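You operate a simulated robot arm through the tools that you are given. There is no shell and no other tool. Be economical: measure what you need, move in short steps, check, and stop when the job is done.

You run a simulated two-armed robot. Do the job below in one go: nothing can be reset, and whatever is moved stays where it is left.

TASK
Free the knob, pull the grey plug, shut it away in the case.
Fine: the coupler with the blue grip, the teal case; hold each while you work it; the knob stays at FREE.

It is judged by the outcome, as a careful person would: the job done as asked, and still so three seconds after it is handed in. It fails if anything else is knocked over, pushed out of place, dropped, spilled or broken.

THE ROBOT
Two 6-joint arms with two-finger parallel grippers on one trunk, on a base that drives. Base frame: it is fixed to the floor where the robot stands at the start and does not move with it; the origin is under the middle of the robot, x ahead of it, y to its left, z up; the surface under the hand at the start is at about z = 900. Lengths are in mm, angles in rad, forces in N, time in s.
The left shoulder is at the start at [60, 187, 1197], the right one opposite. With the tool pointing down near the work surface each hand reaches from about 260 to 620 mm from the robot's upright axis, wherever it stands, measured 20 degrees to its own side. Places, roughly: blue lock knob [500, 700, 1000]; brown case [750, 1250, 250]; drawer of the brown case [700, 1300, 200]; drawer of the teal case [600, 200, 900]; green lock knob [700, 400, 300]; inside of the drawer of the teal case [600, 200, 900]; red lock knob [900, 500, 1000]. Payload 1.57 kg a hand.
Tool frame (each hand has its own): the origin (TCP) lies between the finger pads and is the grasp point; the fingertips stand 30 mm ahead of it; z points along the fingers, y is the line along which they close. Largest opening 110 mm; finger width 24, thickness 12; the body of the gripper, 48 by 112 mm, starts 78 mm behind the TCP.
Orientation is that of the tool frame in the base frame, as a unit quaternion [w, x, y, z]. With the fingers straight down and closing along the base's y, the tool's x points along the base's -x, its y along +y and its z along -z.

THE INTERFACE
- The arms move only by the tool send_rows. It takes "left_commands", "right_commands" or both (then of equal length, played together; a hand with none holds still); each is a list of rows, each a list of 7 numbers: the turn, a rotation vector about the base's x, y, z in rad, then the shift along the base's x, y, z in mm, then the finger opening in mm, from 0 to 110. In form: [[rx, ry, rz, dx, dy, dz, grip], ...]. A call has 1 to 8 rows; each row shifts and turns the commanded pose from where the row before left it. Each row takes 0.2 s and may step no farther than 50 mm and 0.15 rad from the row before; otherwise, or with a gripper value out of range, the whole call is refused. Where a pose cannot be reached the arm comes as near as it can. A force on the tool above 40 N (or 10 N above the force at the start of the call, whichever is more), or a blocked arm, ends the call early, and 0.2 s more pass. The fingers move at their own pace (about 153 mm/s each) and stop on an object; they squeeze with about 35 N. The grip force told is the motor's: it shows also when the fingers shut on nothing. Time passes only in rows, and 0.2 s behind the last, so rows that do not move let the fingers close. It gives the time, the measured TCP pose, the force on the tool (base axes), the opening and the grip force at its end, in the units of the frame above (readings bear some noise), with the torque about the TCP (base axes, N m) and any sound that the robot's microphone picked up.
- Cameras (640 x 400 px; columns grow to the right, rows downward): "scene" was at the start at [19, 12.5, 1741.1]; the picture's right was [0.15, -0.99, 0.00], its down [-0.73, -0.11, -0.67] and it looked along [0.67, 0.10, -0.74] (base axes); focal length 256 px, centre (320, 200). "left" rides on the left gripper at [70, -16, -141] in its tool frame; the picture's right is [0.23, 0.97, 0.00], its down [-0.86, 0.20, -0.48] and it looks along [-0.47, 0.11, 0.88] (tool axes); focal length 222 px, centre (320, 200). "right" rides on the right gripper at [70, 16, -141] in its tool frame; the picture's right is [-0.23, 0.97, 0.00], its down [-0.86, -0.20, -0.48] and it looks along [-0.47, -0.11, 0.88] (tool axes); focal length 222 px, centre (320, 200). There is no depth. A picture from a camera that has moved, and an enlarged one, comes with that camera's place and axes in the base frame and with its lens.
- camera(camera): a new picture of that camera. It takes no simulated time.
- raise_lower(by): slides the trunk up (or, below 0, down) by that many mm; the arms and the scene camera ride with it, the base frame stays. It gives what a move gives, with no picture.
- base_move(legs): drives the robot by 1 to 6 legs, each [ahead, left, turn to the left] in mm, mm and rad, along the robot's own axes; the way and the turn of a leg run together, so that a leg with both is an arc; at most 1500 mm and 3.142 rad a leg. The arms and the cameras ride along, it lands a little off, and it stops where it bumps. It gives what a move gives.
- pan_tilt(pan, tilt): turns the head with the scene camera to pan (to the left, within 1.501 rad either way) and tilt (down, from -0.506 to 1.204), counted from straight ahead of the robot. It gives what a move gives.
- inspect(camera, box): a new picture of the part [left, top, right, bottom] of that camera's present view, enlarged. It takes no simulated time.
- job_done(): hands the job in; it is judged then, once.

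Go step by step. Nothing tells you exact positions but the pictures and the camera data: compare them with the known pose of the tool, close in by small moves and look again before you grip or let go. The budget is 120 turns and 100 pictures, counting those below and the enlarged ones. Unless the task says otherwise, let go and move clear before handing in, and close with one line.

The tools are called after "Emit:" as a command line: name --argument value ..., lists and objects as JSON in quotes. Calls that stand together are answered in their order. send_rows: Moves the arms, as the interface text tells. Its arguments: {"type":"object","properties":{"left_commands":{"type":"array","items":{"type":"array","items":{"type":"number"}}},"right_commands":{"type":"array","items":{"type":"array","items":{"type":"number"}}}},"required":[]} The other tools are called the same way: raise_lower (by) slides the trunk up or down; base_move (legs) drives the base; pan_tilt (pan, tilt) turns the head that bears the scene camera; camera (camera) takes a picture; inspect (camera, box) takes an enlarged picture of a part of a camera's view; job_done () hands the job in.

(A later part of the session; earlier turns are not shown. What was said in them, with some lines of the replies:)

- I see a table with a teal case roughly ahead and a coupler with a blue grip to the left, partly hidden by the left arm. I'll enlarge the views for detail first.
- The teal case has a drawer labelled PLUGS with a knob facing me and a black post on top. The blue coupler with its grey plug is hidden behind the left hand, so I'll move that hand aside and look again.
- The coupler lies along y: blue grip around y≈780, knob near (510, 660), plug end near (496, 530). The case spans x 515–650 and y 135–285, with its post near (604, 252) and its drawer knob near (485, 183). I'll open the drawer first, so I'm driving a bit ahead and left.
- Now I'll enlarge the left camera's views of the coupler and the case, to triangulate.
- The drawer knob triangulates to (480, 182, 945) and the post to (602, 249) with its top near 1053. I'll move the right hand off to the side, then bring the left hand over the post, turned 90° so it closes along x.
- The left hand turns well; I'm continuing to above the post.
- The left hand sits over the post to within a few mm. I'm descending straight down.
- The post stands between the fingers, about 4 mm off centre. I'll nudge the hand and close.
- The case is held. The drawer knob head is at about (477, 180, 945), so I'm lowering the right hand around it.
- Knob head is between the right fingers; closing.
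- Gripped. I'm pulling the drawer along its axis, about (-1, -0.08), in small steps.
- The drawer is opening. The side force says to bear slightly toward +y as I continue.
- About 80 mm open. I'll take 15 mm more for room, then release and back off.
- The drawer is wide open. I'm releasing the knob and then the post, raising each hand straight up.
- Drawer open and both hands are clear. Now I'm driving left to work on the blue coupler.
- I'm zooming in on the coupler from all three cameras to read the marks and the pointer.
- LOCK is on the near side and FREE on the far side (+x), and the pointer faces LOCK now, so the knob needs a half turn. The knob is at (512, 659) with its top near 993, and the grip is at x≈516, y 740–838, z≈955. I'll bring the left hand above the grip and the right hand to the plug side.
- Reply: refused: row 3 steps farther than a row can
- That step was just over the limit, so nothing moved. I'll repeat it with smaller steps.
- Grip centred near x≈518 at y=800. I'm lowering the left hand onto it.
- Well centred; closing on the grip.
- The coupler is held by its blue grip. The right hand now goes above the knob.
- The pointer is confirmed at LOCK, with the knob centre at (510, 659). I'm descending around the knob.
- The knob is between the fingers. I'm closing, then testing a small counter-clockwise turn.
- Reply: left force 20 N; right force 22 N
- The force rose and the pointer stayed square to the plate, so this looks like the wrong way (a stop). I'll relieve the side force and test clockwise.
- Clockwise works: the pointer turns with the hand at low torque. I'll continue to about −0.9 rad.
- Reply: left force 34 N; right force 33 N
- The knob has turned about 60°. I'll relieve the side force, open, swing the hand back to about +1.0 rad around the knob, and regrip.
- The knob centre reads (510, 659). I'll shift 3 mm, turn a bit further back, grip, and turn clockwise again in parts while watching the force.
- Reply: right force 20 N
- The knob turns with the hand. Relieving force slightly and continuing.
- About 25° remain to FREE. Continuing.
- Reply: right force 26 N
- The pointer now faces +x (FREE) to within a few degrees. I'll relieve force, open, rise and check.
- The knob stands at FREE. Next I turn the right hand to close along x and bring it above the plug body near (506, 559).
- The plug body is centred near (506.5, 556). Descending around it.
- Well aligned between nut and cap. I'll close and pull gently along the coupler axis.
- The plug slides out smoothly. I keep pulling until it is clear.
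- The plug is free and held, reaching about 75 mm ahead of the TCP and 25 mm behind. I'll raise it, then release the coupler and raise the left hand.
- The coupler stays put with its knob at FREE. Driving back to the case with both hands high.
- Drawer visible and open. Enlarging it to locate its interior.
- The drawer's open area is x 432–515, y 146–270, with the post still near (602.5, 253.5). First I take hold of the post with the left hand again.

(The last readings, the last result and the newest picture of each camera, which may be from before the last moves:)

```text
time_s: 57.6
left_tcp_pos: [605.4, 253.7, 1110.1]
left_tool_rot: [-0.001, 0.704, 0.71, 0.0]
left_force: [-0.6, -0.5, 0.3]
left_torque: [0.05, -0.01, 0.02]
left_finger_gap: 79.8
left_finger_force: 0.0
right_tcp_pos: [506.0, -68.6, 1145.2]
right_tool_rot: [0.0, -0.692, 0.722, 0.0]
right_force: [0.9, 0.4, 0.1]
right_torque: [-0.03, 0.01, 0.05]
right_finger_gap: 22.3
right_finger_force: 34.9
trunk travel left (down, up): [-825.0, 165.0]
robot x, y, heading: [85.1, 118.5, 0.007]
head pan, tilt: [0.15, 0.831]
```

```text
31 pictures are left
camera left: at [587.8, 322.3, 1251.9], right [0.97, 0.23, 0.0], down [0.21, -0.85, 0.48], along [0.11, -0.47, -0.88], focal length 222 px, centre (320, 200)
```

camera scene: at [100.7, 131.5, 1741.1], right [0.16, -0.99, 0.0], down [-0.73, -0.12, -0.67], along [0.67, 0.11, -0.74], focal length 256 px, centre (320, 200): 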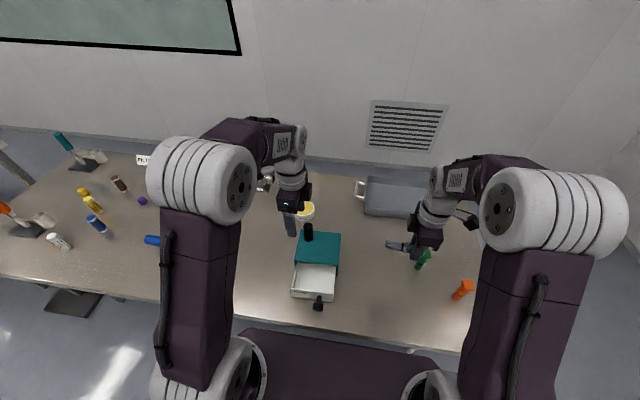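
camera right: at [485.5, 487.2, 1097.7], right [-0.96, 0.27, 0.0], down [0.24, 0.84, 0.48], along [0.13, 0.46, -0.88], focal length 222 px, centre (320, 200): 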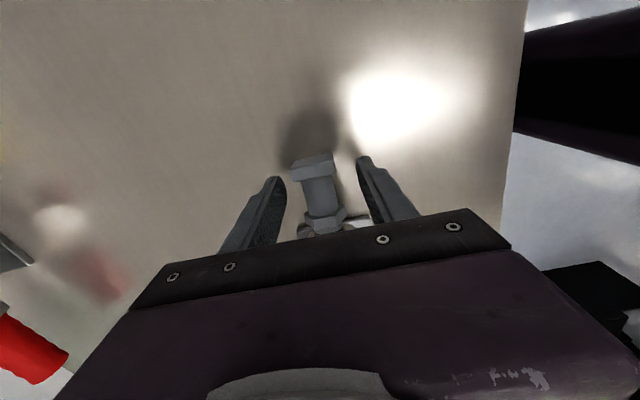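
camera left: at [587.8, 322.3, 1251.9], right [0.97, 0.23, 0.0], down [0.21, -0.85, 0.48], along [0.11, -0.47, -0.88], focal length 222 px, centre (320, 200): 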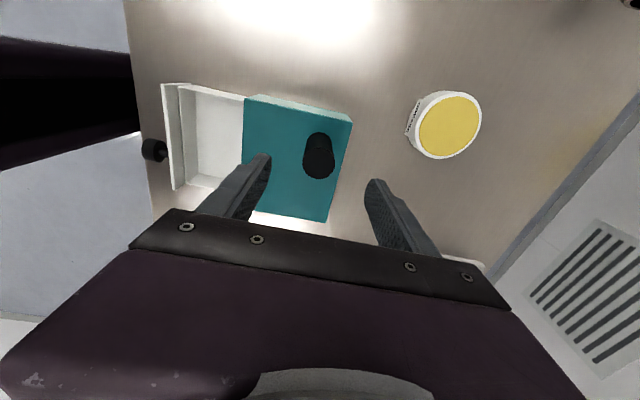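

Aligned; descending and gripping the post.

Emit:
send_rows --left_commands '[[0, 0, 0, -1, -1, -30, 80], [0, 0, 0, 0, 0, -30, 80], [0, 0, 0, 0, 0, -18, 60], [0, 0, 0, 0, 0, 0, 42], [0, 0, 0, 0, 0, 0, 20], [0, 0, 0, 0, 0, 0, 20]]'

Emit:
send_rows --right_commands '[[0, 0, 0, -5, 36, 0, 5], [0, 0, 0, -5, 36, 0, 5], [0, 0, 0, -5, 36, 0, 5], [0, 0, 0, -5, 36, 0, 5], [0, 0, 0, -5, 36, 0, 5], [0, 0, 0, -5, 36, 0, 5], [0, 0, 0, -5, 36, 0, 5]]'

Emit:
camera --camera "right"

Emit:
camera --camera "left"

```text
time_s: 59.0
left_tcp_pos: [601.0, 252.4, 1033.5]
left_tool_rot: [0.001, 0.705, 0.71, 0.0]
left_force: [0.1, -0.4, 0.5]
left_torque: [-0.05, -0.15, 0.02]
left_finger_gap: 30.8
left_finger_force: 35.1
right_tcp_pos: [505.3, -69.2, 1145.8]
right_tool_rot: [0.001, -0.692, 0.722, -0.001]
right_force: [-0.5, 0.1, -1.2]
right_torque: [-0.01, 0.02, 0.0]
right_finger_gap: 22.6
right_finger_force: 35.3
trunk travel left (down, up): [-825.0, 165.0]
robot x, y, heading: [80.1, 119.0, 0.006]
head pan, tilt: [0.15, 0.831]
```

```text
time_s: 60.6
left_tcp_pos: [601.6, 252.7, 1034.0]
left_tool_rot: [0.001, 0.705, 0.71, -0.001]
left_force: [-0.8, 0.1, 0.5]
left_torque: [0.13, 0.06, 0.0]
left_finger_gap: 30.9
left_finger_force: 35.1
right_tcp_pos: [470.5, 184.2, 1146.8]
right_tool_rot: [0.0, -0.691, 0.723, 0.0]
right_force: [0.8, 0.3, -0.7]
right_torque: [0.0, 0.04, 0.0]
right_finger_gap: 22.3
right_finger_force: 35.2
trunk travel left (down, up): [-825.0, 165.0]
robot x, y, heading: [83.1, 116.9, 0.008]
head pan, tilt: [0.15, 0.831]
```

```text
30 pictures are left
camera right: at [450.0, 114.5, 1287.3], right [-0.96, 0.27, 0.0], down [0.24, 0.85, 0.48], along [0.13, 0.46, -0.88], focal length 222 px, centre (320, 200)
```

right: 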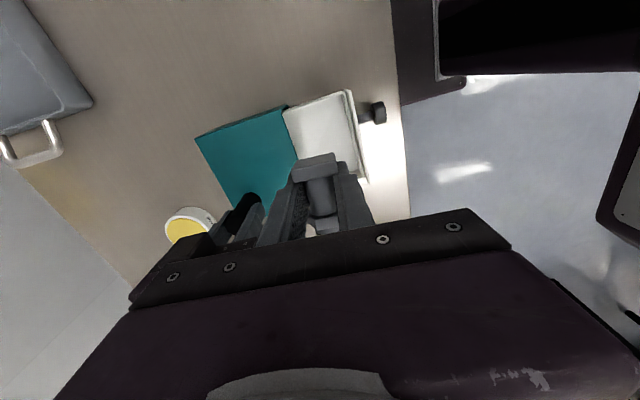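

```text
29 pictures are left
camera left: at [585.0, 322.8, 1175.1], right [0.97, 0.23, 0.0], down [0.21, -0.85, 0.48], along [0.11, -0.47, -0.88], focal length 222 px, centre (320, 200)
```

left: 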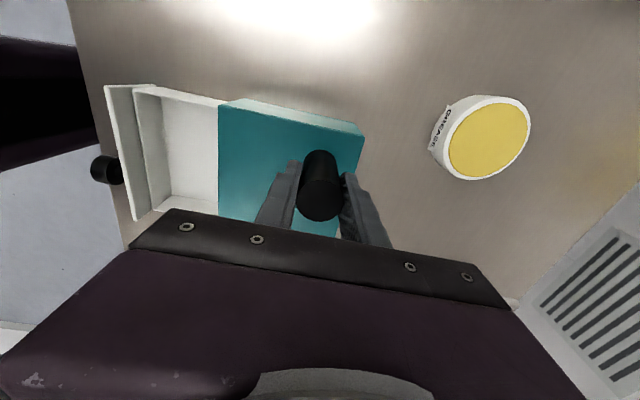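

Case held, plug above the drawer. Lowering to just above the rim and checking.

Emit:
send_rows --right_commands '[[0, 0, 0, 0, 0, -35, 5], [0, 0, 0, 0, 0, -35, 5], [0, 0, 0, 0, 0, -35, 5], [0, 0, 0, 0, 0, -37, 5]]'

Emit:
camera --camera "right"

Emit:
camera --camera "left"

Emit:
inspect --camera "scene" --box '[270, 220, 382, 320]'

```text
time_s: 61.6
left_tcp_pos: [603.1, 252.4, 1033.8]
left_tool_rot: [0.0, 0.705, 0.709, 0.0]
left_force: [-0.2, 0.6, -1.1]
left_torque: [0.16, -0.03, 0.0]
left_finger_gap: 30.9
left_finger_force: 35.4
right_tcp_pos: [471.1, 183.7, 1004.0]
right_tool_rot: [-0.001, -0.692, 0.722, -0.001]
right_force: [-0.3, 0.8, -1.4]
right_torque: [-0.02, 0.02, 0.02]
right_finger_gap: 22.4
right_finger_force: 35.2
trunk travel left (down, up): [-825.0, 165.0]
robot x, y, heading: [80.9, 117.0, 0.008]
head pan, tilt: [0.15, 0.831]
```

```text
28 pictures are left
camera right: at [451.5, 113.3, 1144.0], right [-0.96, 0.27, 0.0], down [0.24, 0.85, 0.48], along [0.13, 0.46, -0.88], focal length 222 px, centre (320, 200)
```

right: 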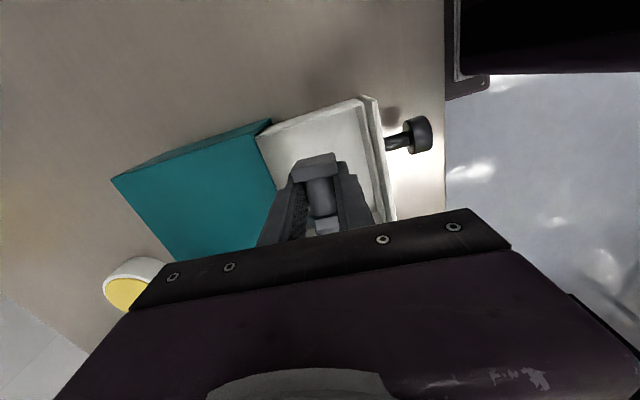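

```text
27 pictures are left
camera left: at [585.4, 322.1, 1175.2], right [0.97, 0.23, 0.0], down [0.21, -0.85, 0.48], along [0.11, -0.47, -0.88], focal length 222 px, centre (320, 200)
```

left: 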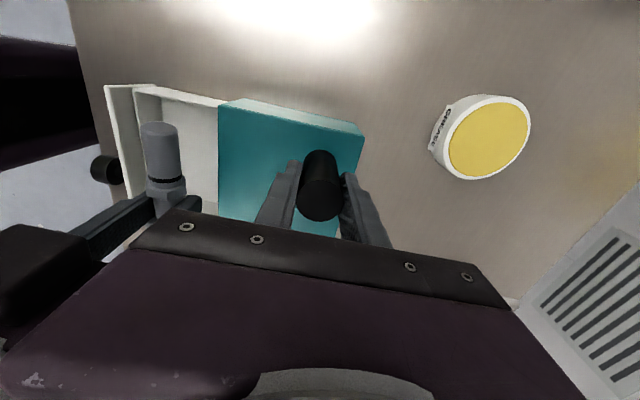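

```text
4.00 times, centred on (326, 270) of scene
camera zoom: at [101.3, 130.2, 1741.1], right [0.16, -0.99, 0.0], down [-0.73, -0.12, -0.67], along [0.67, 0.11, -0.74], focal length 1022 px, centre (296, -80)
```

zoom: 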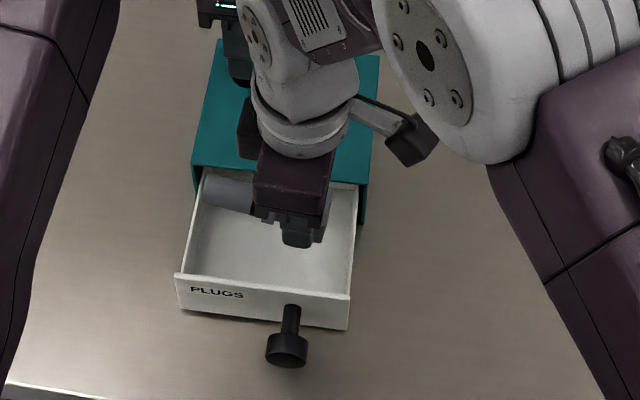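

The plug is well inside the drawer outline, about 10 mm clear at each end. Lowering into the drawer.

Emit:
send_rows --right_commands '[[0, 0, 0, 0, -1, -25, 5], [0, 0, 0, 0, 0, -22, 5], [0, 0, 0, 0, 0, -10, 5], [0, 0, 0, 0, 0, -5, 5]]'

Emit:
camera --camera "left"

```text
time_s: 62.6
left_tcp_pos: [601.8, 252.7, 1033.7]
left_tool_rot: [0.0, 0.704, 0.711, 0.0]
left_force: [-1.1, 0.7, -0.7]
left_torque: [0.04, 0.02, 0.05]
left_finger_gap: 30.8
left_finger_force: 34.9
right_tcp_pos: [471.1, 182.8, 940.6]
right_tool_rot: [0.0, -0.691, 0.723, 0.0]
right_force: [-0.2, -0.1, -0.5]
right_torque: [-0.01, 0.0, 0.04]
right_finger_gap: 22.2
right_finger_force: 35.1
trunk travel left (down, up): [-825.0, 165.0]
robot x, y, heading: [82.1, 116.3, 0.004]
head pan, tilt: [0.15, 0.831]
```

```text
25 pictures are left
camera left: at [585.2, 321.9, 1175.2], right [0.97, 0.23, 0.0], down [0.21, -0.85, 0.48], along [0.11, -0.47, -0.88], focal length 222 px, centre (320, 200)
```

left: 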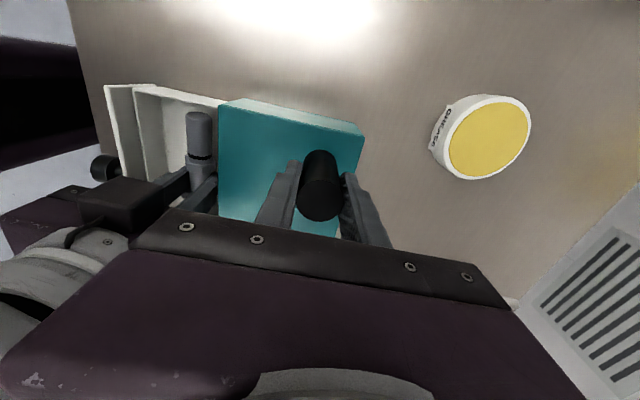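

No contact yet. Inching down until contact or about 932.

Emit:
send_rows --right_commands '[[0, 0, 0, -2, 0, -2, 5], [0, 0, 0, 0, 0, -2, 5], [0, 0, 0, 0, 0, -2, 5]]'

```text
time_s: 63.4
left_tcp_pos: [600.6, 252.0, 1034.7]
left_tool_rot: [0.002, 0.704, 0.71, 0.004]
left_force: [-0.1, 1.4, 1.8]
left_torque: [-0.23, -0.31, -0.04]
left_finger_gap: 31.1
left_finger_force: 35.0
right_tcp_pos: [468.6, 183.4, 939.5]
right_tool_rot: [0.004, -0.691, 0.723, 0.0]
right_force: [-2.0, -3.7, 18.1]
right_torque: [-0.26, -0.15, -0.07]
right_finger_gap: 22.0
right_finger_force: 34.8
trunk travel left (down, up): [-825.0, 165.0]
robot x, y, heading: [78.7, 114.9, 0.009]
head pan, tilt: [0.15, 0.831]
stopped in row 3 (right hand): the force on the tool passed its limit at 43 N (the readings are from after the stop); the commanded pose is now the measured one
```

The fingertips touched the drawer floor. I back up 2 mm and open in small steps so the plug settles gently.

Emit:
send_rows --right_commands '[[0, 0, 0, 0, 0, 2, 5], [0, 0, 0, 0, 0, 0, 22], [0, 0, 0, 0, 0, 0, 24], [0, 0, 0, 0, 0, 0, 30], [0, 0, 0, 0, 0, 0, 44], [0, 0, 0, 0, 0, 0, 44]]'

Emit:
camera --camera "left"

Emit:
camera --camera "right"

```text
time_s: 64.8
left_tcp_pos: [603.0, 250.8, 1034.4]
left_tool_rot: [0.0, 0.704, 0.71, 0.001]
left_force: [3.2, -0.4, 7.5]
left_torque: [-0.05, 0.45, 0.14]
left_finger_gap: 30.9
left_finger_force: 34.6
right_tcp_pos: [470.9, 183.4, 941.0]
right_tool_rot: [0.002, -0.692, 0.722, 0.0]
right_force: [-0.8, 0.1, 0.7]
right_torque: [0.0, 0.03, 0.0]
right_finger_gap: 43.6
right_finger_force: 0.0
trunk travel left (down, up): [-825.0, 165.0]
robot x, y, heading: [79.6, 114.9, 0.011]
head pan, tilt: [0.15, 0.831]
```

```text
24 pictures are left
camera left: at [585.0, 321.6, 1175.3], right [0.97, 0.23, 0.0], down [0.21, -0.85, 0.48], along [0.11, -0.46, -0.88], focal length 222 px, centre (320, 200)
```

left: 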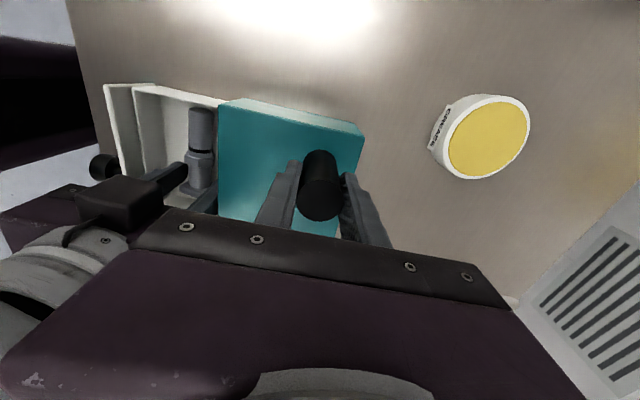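

```text
23 pictures are left
camera right: at [450.3, 113.0, 1080.7], right [-0.96, 0.27, 0.0], down [0.24, 0.84, 0.48], along [0.13, 0.46, -0.88], focal length 222 px, centre (320, 200)
```

right: 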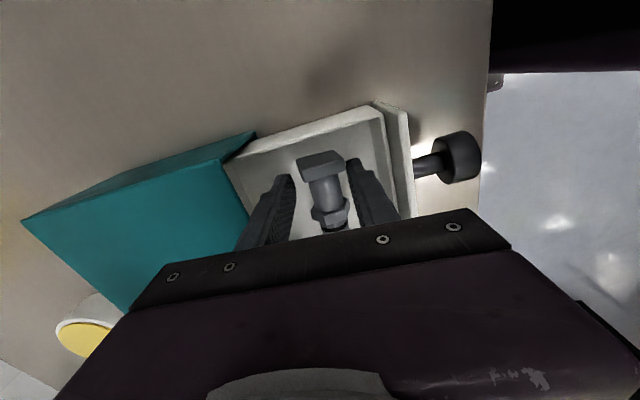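

The plug rests in the drawer. Raising the right hand, then turning it back toward the drawer knob.

Emit:
send_rows --right_commands '[[0, 0, 0, 0, 0, 30, 44], [0, 0, 0, 0, 0, 40, 44], [0, 0, 0, 0, 0, 40, 60], [0, 0, 0, 0, 0, 40, 70], [0, 0, -0.1386, -18, 0, 20, 70], [0, 0, -0.1386, -18, 0, 0, 70], [0, 0, -0.1386, -18, 0, 0, 70], [0, 0, -0.1386, -18, 0, 0, 70]]'

Emit:
send_rows --right_commands '[[0, 0, -0.1386, -16, 0, 0, 70], [0, 0, -0.1386, 0, 0, 0, 70], [0, 0, -0.1386, 0, 0, 0, 70], [0, 0, -0.1386, 0, 0, 0, 70], [0, 0, -0.1386, 0, 0, -20, 70], [0, 0, -0.1386, 0, 0, -20, 70], [0, 0, -0.1386, 0, 0, -20, 70]]'

Emit:
camera --camera "right"

Emit:
camera --camera "left"

```text
time_s: 66.6
left_tcp_pos: [603.1, 251.0, 1034.3]
left_tool_rot: [0.001, 0.704, 0.71, 0.0]
left_force: [1.3, -1.5, 7.0]
left_torque: [0.18, 0.16, 0.08]
left_finger_gap: 30.8
left_finger_force: 34.6
right_tcp_pos: [398.4, 184.5, 1109.4]
right_tool_rot: [0.002, -0.466, 0.885, -0.001]
right_force: [0.3, -0.3, -0.1]
right_torque: [0.0, 0.02, 0.0]
right_finger_gap: 69.9
right_finger_force: 0.0
trunk travel left (down, up): [-825.0, 165.0]
robot x, y, heading: [83.3, 117.1, 0.007]
head pan, tilt: [0.15, 0.831]
```

```text
time_s: 68.2
left_tcp_pos: [603.2, 252.0, 1033.3]
left_tool_rot: [0.001, 0.705, 0.709, 0.0]
left_force: [0.0, -0.2, 4.4]
left_torque: [0.0, 0.36, 0.06]
left_finger_gap: 30.6
left_finger_force: 35.4
right_tcp_pos: [382.7, 184.3, 1049.4]
right_tool_rot: [0.001, 0.0, 1.0, -0.002]
right_force: [-0.3, 0.8, 0.6]
right_torque: [0.01, -0.01, 0.01]
right_finger_gap: 70.0
right_finger_force: 0.0
trunk travel left (down, up): [-825.0, 165.0]
robot x, y, heading: [83.2, 117.8, 0.008]
head pan, tilt: [0.15, 0.831]
```

```text
22 pictures are left
camera right: at [313.0, 199.2, 1189.8], right [0.23, 0.97, 0.0], down [0.85, -0.2, 0.48], along [0.47, -0.11, -0.88], focal length 222 px, centre (320, 200)
```

right: 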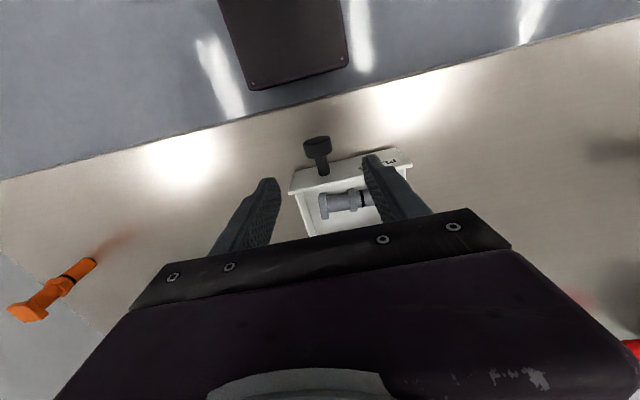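

```text
21 pictures are left
camera left: at [584.6, 321.8, 1175.2], right [0.97, 0.23, 0.0], down [0.21, -0.85, 0.48], along [0.11, -0.46, -0.88], focal length 222 px, centre (320, 200)
```

left: 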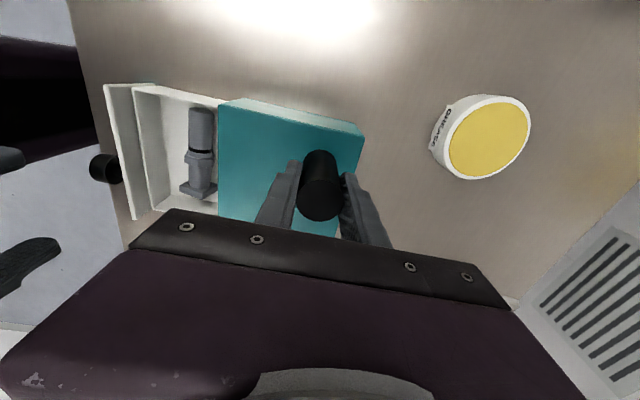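

The plug lies flat inside. Lowering onto the drawer knob at about (380, 182, 945).

Emit:
send_rows --right_commands '[[0, 0, 0, -2, -2, -30, 70], [0, 0, 0, 0, 0, -35, 70], [0, 0, 0, 0, 0, -33, 70]]'

Emit:
camera --camera "right"

```text
time_s: 69.0
left_tcp_pos: [600.7, 252.7, 1033.6]
left_tool_rot: [0.001, 0.705, 0.709, 0.0]
left_force: [-0.4, -0.4, 3.6]
left_torque: [-0.05, 0.34, 0.05]
left_finger_gap: 31.0
left_finger_force: 35.2
right_tcp_pos: [382.6, 183.1, 952.7]
right_tool_rot: [0.002, -0.001, 1.0, -0.002]
right_force: [-0.8, -0.4, 0.3]
right_torque: [-0.01, 0.04, 0.0]
right_finger_gap: 69.9
right_finger_force: 0.0
trunk travel left (down, up): [-825.0, 165.0]
robot x, y, heading: [85.8, 114.1, 0.01]
head pan, tilt: [0.15, 0.831]
```

```text
20 pictures are left
camera right: at [310.7, 197.9, 1093.3], right [0.23, 0.97, 0.0], down [0.85, -0.2, 0.48], along [0.47, -0.11, -0.88], focal length 222 px, centre (320, 200)
```

right: 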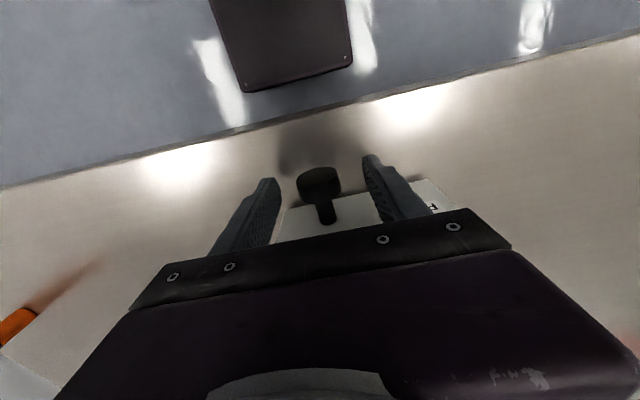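

Good. Gripping the knob and pushing the drawer in, slowly.

Emit:
send_rows --right_commands '[[0, 0, 0, 0, -1, 0, 50], [0, 0, 0, 0, 0, 0, 40], [0, 0, 0, 0, 0, 0, 20], [0, 0, 0, 0, 0, 0, 15]]'

Emit:
send_rows --right_commands '[[0, 0, 0, 8, 0, 0, 15], [0, 0, 0, 10, 0, 0, 15], [0, 0, 0, 10, 0, 0, 15], [0, 0, 0, 10, 0, 0, 15], [0, 0, 0, 10, 0, 0, 15]]'

Emit:
camera --camera "left"

```text
time_s: 70.0
left_tcp_pos: [602.2, 251.9, 1034.7]
left_tool_rot: [0.001, 0.704, 0.71, 0.0]
left_force: [-2.2, -4.6, 4.3]
left_torque: [-0.3, 0.4, 0.47]
left_finger_gap: 31.0
left_finger_force: 35.0
right_tcp_pos: [380.4, 180.9, 953.1]
right_tool_rot: [0.003, -0.002, 1.0, -0.001]
right_force: [1.1, 4.0, -0.2]
right_torque: [0.07, -0.03, 0.37]
right_finger_gap: 31.3
right_finger_force: 35.5
trunk travel left (down, up): [-825.0, 165.0]
robot x, y, heading: [83.2, 117.2, 0.007]
head pan, tilt: [0.15, 0.831]
```

```text
time_s: 71.2
left_tcp_pos: [602.9, 252.9, 1033.7]
left_tool_rot: [0.002, 0.705, 0.71, 0.002]
left_force: [3.1, -5.0, 4.9]
left_torque: [-0.04, -0.29, 0.49]
left_finger_gap: 30.8
left_finger_force: 35.2
right_tcp_pos: [429.4, 181.5, 951.9]
right_tool_rot: [0.002, 0.0, 1.0, -0.002]
right_force: [-1.1, 5.3, 0.0]
right_torque: [-0.06, 0.47, 0.49]
right_finger_gap: 30.8
right_finger_force: 35.0
trunk travel left (down, up): [-825.0, 165.0]
robot x, y, heading: [79.3, 117.5, 0.006]
head pan, tilt: [0.15, 0.831]
```

```text
19 pictures are left
camera left: at [585.4, 321.9, 1175.2], right [0.97, 0.23, 0.0], down [0.2, -0.85, 0.48], along [0.11, -0.46, -0.88], focal length 222 px, centre (320, 200)
```

left: 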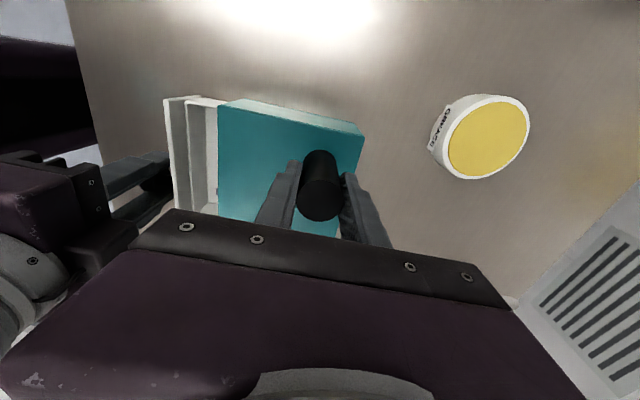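

Sliding in cleanly. Continuing to closure.

Emit:
send_rows --right_commands '[[0, 0, 0, 10, 0.2, 0, 15], [0, 0, 0, 10, 0.2, 0, 15], [0, 0, 0, 10, 0, 0, 15], [0, 0, 0, 8, 0, 0, 15], [0, 0, 0, 5, 0, 0, 15], [0, 0, 0, 3, 0, 0, 15], [0, 0, 0, 2, 0, 0, 15]]'

Emit:
camera --camera "left"

```text
time_s: 72.8
left_tcp_pos: [602.4, 253.0, 1035.4]
left_tool_rot: [0.002, 0.705, 0.71, 0.001]
left_force: [9.2, -7.5, -0.5]
left_torque: [0.11, -0.77, 0.71]
left_finger_gap: 30.9
left_finger_force: 35.2
right_tcp_pos: [476.5, 182.4, 951.3]
right_tool_rot: [0.002, -0.002, 1.0, -0.002]
right_force: [-9.7, 12.8, 18.1]
right_torque: [0.16, -0.4, 0.68]
right_finger_gap: 31.3
right_finger_force: 34.9
trunk travel left (down, up): [-825.0, 165.0]
robot x, y, heading: [82.8, 115.7, 0.008]
head pan, tilt: [0.15, 0.831]
```

```text
18 pictures are left
camera left: at [583.7, 322.6, 1175.8], right [0.97, 0.24, 0.0], down [0.2, -0.85, 0.48], along [0.12, -0.47, -0.88], focal length 222 px, centre (320, 200)
```

left: 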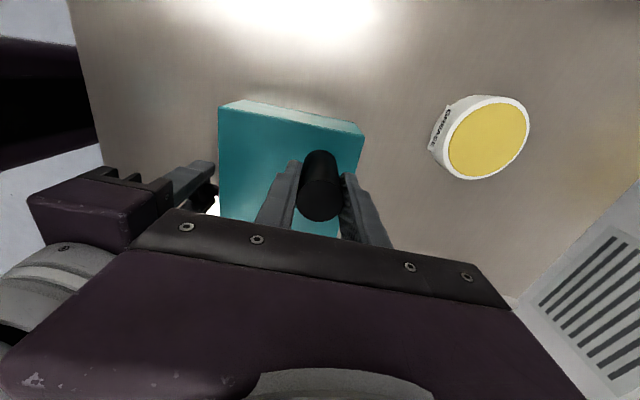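

The drawer appears fully shut, with the knob back at its starting x of 476.5 and pushing back. I'll release the knob, raise the right hand and check.

Emit:
send_rows --right_commands '[[0, 0, 0, 0, 1, 1, 15], [0, 0, 0, 0, 0, 0, 45], [0, 0, 0, 0, 0, 0, 70], [0, 0, 0, -2, 0, 30, 70], [0, 0, 0, -5, -5, 40, 70], [0, 0, 0, -10, -30, 30, 70], [0, 0, 0, -10, -40, 20, 70], [0, 0, 0, -10, -40, 20, 70]]'

Emit:
camera --camera "scene"

Emit:
inspect --camera "scene" --box '[270, 220, 366, 310]'

```text
time_s: 74.6
left_tcp_pos: [602.7, 250.8, 1034.1]
left_tool_rot: [0.001, 0.703, 0.711, 0.002]
left_force: [-0.8, -0.2, 0.9]
left_torque: [-0.35, 0.41, -0.11]
left_finger_gap: 30.9
left_finger_force: 34.9
right_tcp_pos: [440.5, 65.5, 1094.9]
right_tool_rot: [0.002, -0.002, 1.0, -0.002]
right_force: [0.1, -0.2, 0.2]
right_torque: [0.01, 0.01, -0.03]
right_finger_gap: 70.4
right_finger_force: 0.0
trunk travel left (down, up): [-825.0, 165.0]
robot x, y, heading: [80.9, 116.2, 0.009]
head pan, tilt: [0.15, 0.831]
```

```text
17 pictures are left
camera scene: at [99.6, 128.3, 1741.0], right [0.16, -0.99, 0.0], down [-0.73, -0.12, -0.68], along [0.67, 0.11, -0.74], focal length 256 px, centre (320, 200)
```

scene: 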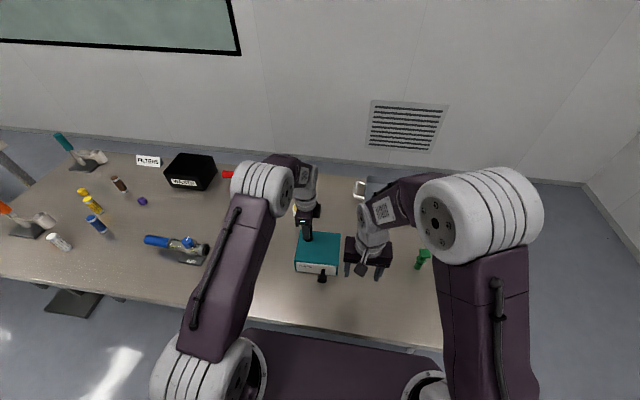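

```text
4.44 times, centred on (318, 265) of scene
camera zoom: at [99.6, 128.3, 1741.0], right [0.16, -0.99, 0.0], down [-0.73, -0.12, -0.68], along [0.67, 0.11, -0.74], focal length 1136 px, centre (329, -89)
```

zoom: 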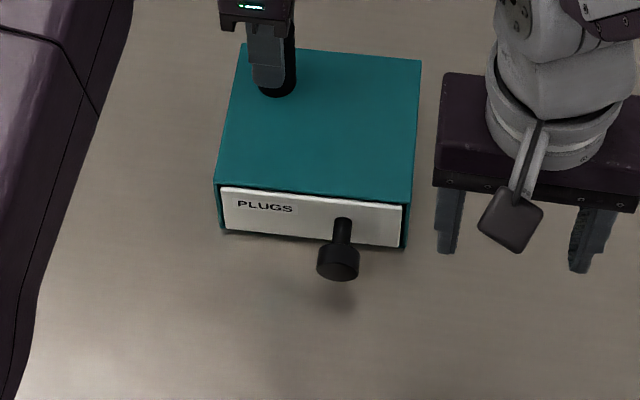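

The drawer is shut flush. I'm releasing the post, raising the left hand clear, and taking a last look at the coupler knob.

Emit:
send_rows --left_commands '[[0, 0, 0, 0, 0, 0, 50], [0, 0, 0, 0, 0, 0, 80], [0, 0, 0, 0, 0, 25, 80], [0, 0, 0, 0, 0, 40, 80], [0, 0, 0, 0, 0, 40, 80], [0, 0, 0, 0, 0, 40, 80], [0, 0, 0, 0, 0, 40, 80], [0, 0, 0, 0, 0, 0, 80]]'

Emit:
inspect --camera "scene" --box '[130, 220, 226, 280]'

Emit:
inspect --camera "scene" --box '[270, 200, 366, 300]'

```text
time_s: 76.4
left_tcp_pos: [604.8, 255.3, 1217.5]
left_tool_rot: [0.0, 0.703, 0.711, 0.0]
left_force: [-0.6, -0.5, -0.2]
left_torque: [-0.01, 0.01, -0.01]
left_finger_gap: 79.9
left_finger_force: 0.1
right_tcp_pos: [440.6, 68.5, 1096.4]
right_tool_rot: [0.002, -0.001, 1.0, -0.003]
right_force: [0.6, 0.1, 0.0]
right_torque: [-0.03, -0.01, 0.02]
right_finger_gap: 70.1
right_finger_force: 0.1
trunk travel left (down, up): [-825.0, 165.0]
robot x, y, heading: [79.0, 116.0, 0.006]
head pan, tilt: [0.15, 0.831]
```

```text
6.67 times, centred on (178, 250) of scene
camera zoom: at [101.0, 129.7, 1741.1], right [0.16, -0.99, 0.0], down [-0.73, -0.12, -0.67], along [0.67, 0.11, -0.74], focal length 1704 px, centre (1267, -133)
```

zoom: 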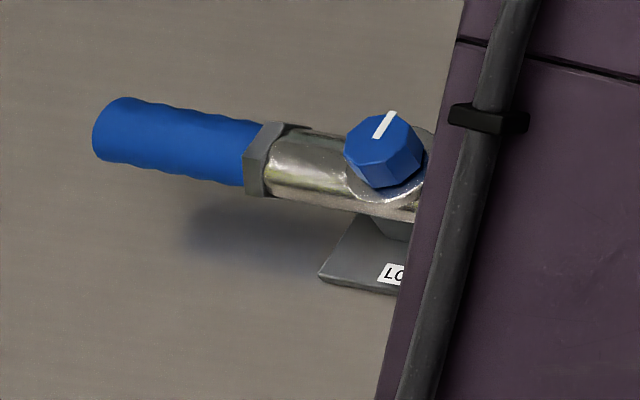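

```text
4.00 times, centred on (318, 250) of scene
camera zoom: at [101.0, 129.7, 1741.1], right [0.16, -0.99, 0.0], down [-0.73, -0.12, -0.67], along [0.67, 0.11, -0.74], focal length 1022 px, centre (328, 0)
```

zoom: 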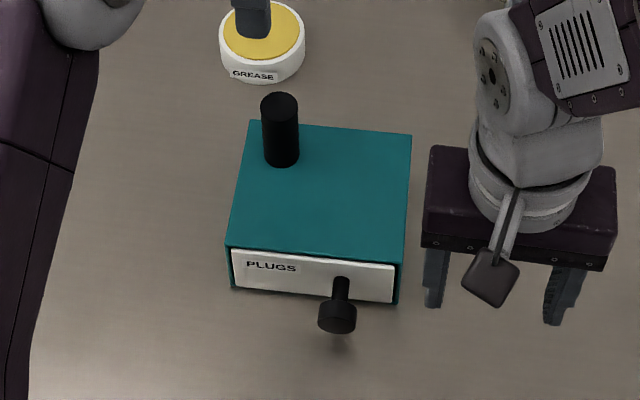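

The knob points to FREE, the drawer is shut with the plug inside, and both hands are clear. Handing in.

Emit:
job_done

```text
The job is handed in.
```

The blue coupler's knob is at FREE, and its grey plug is out and shut away in the teal case's drawer; I held the coupler and the case while working each, and nothing else was disturbed that I could see.
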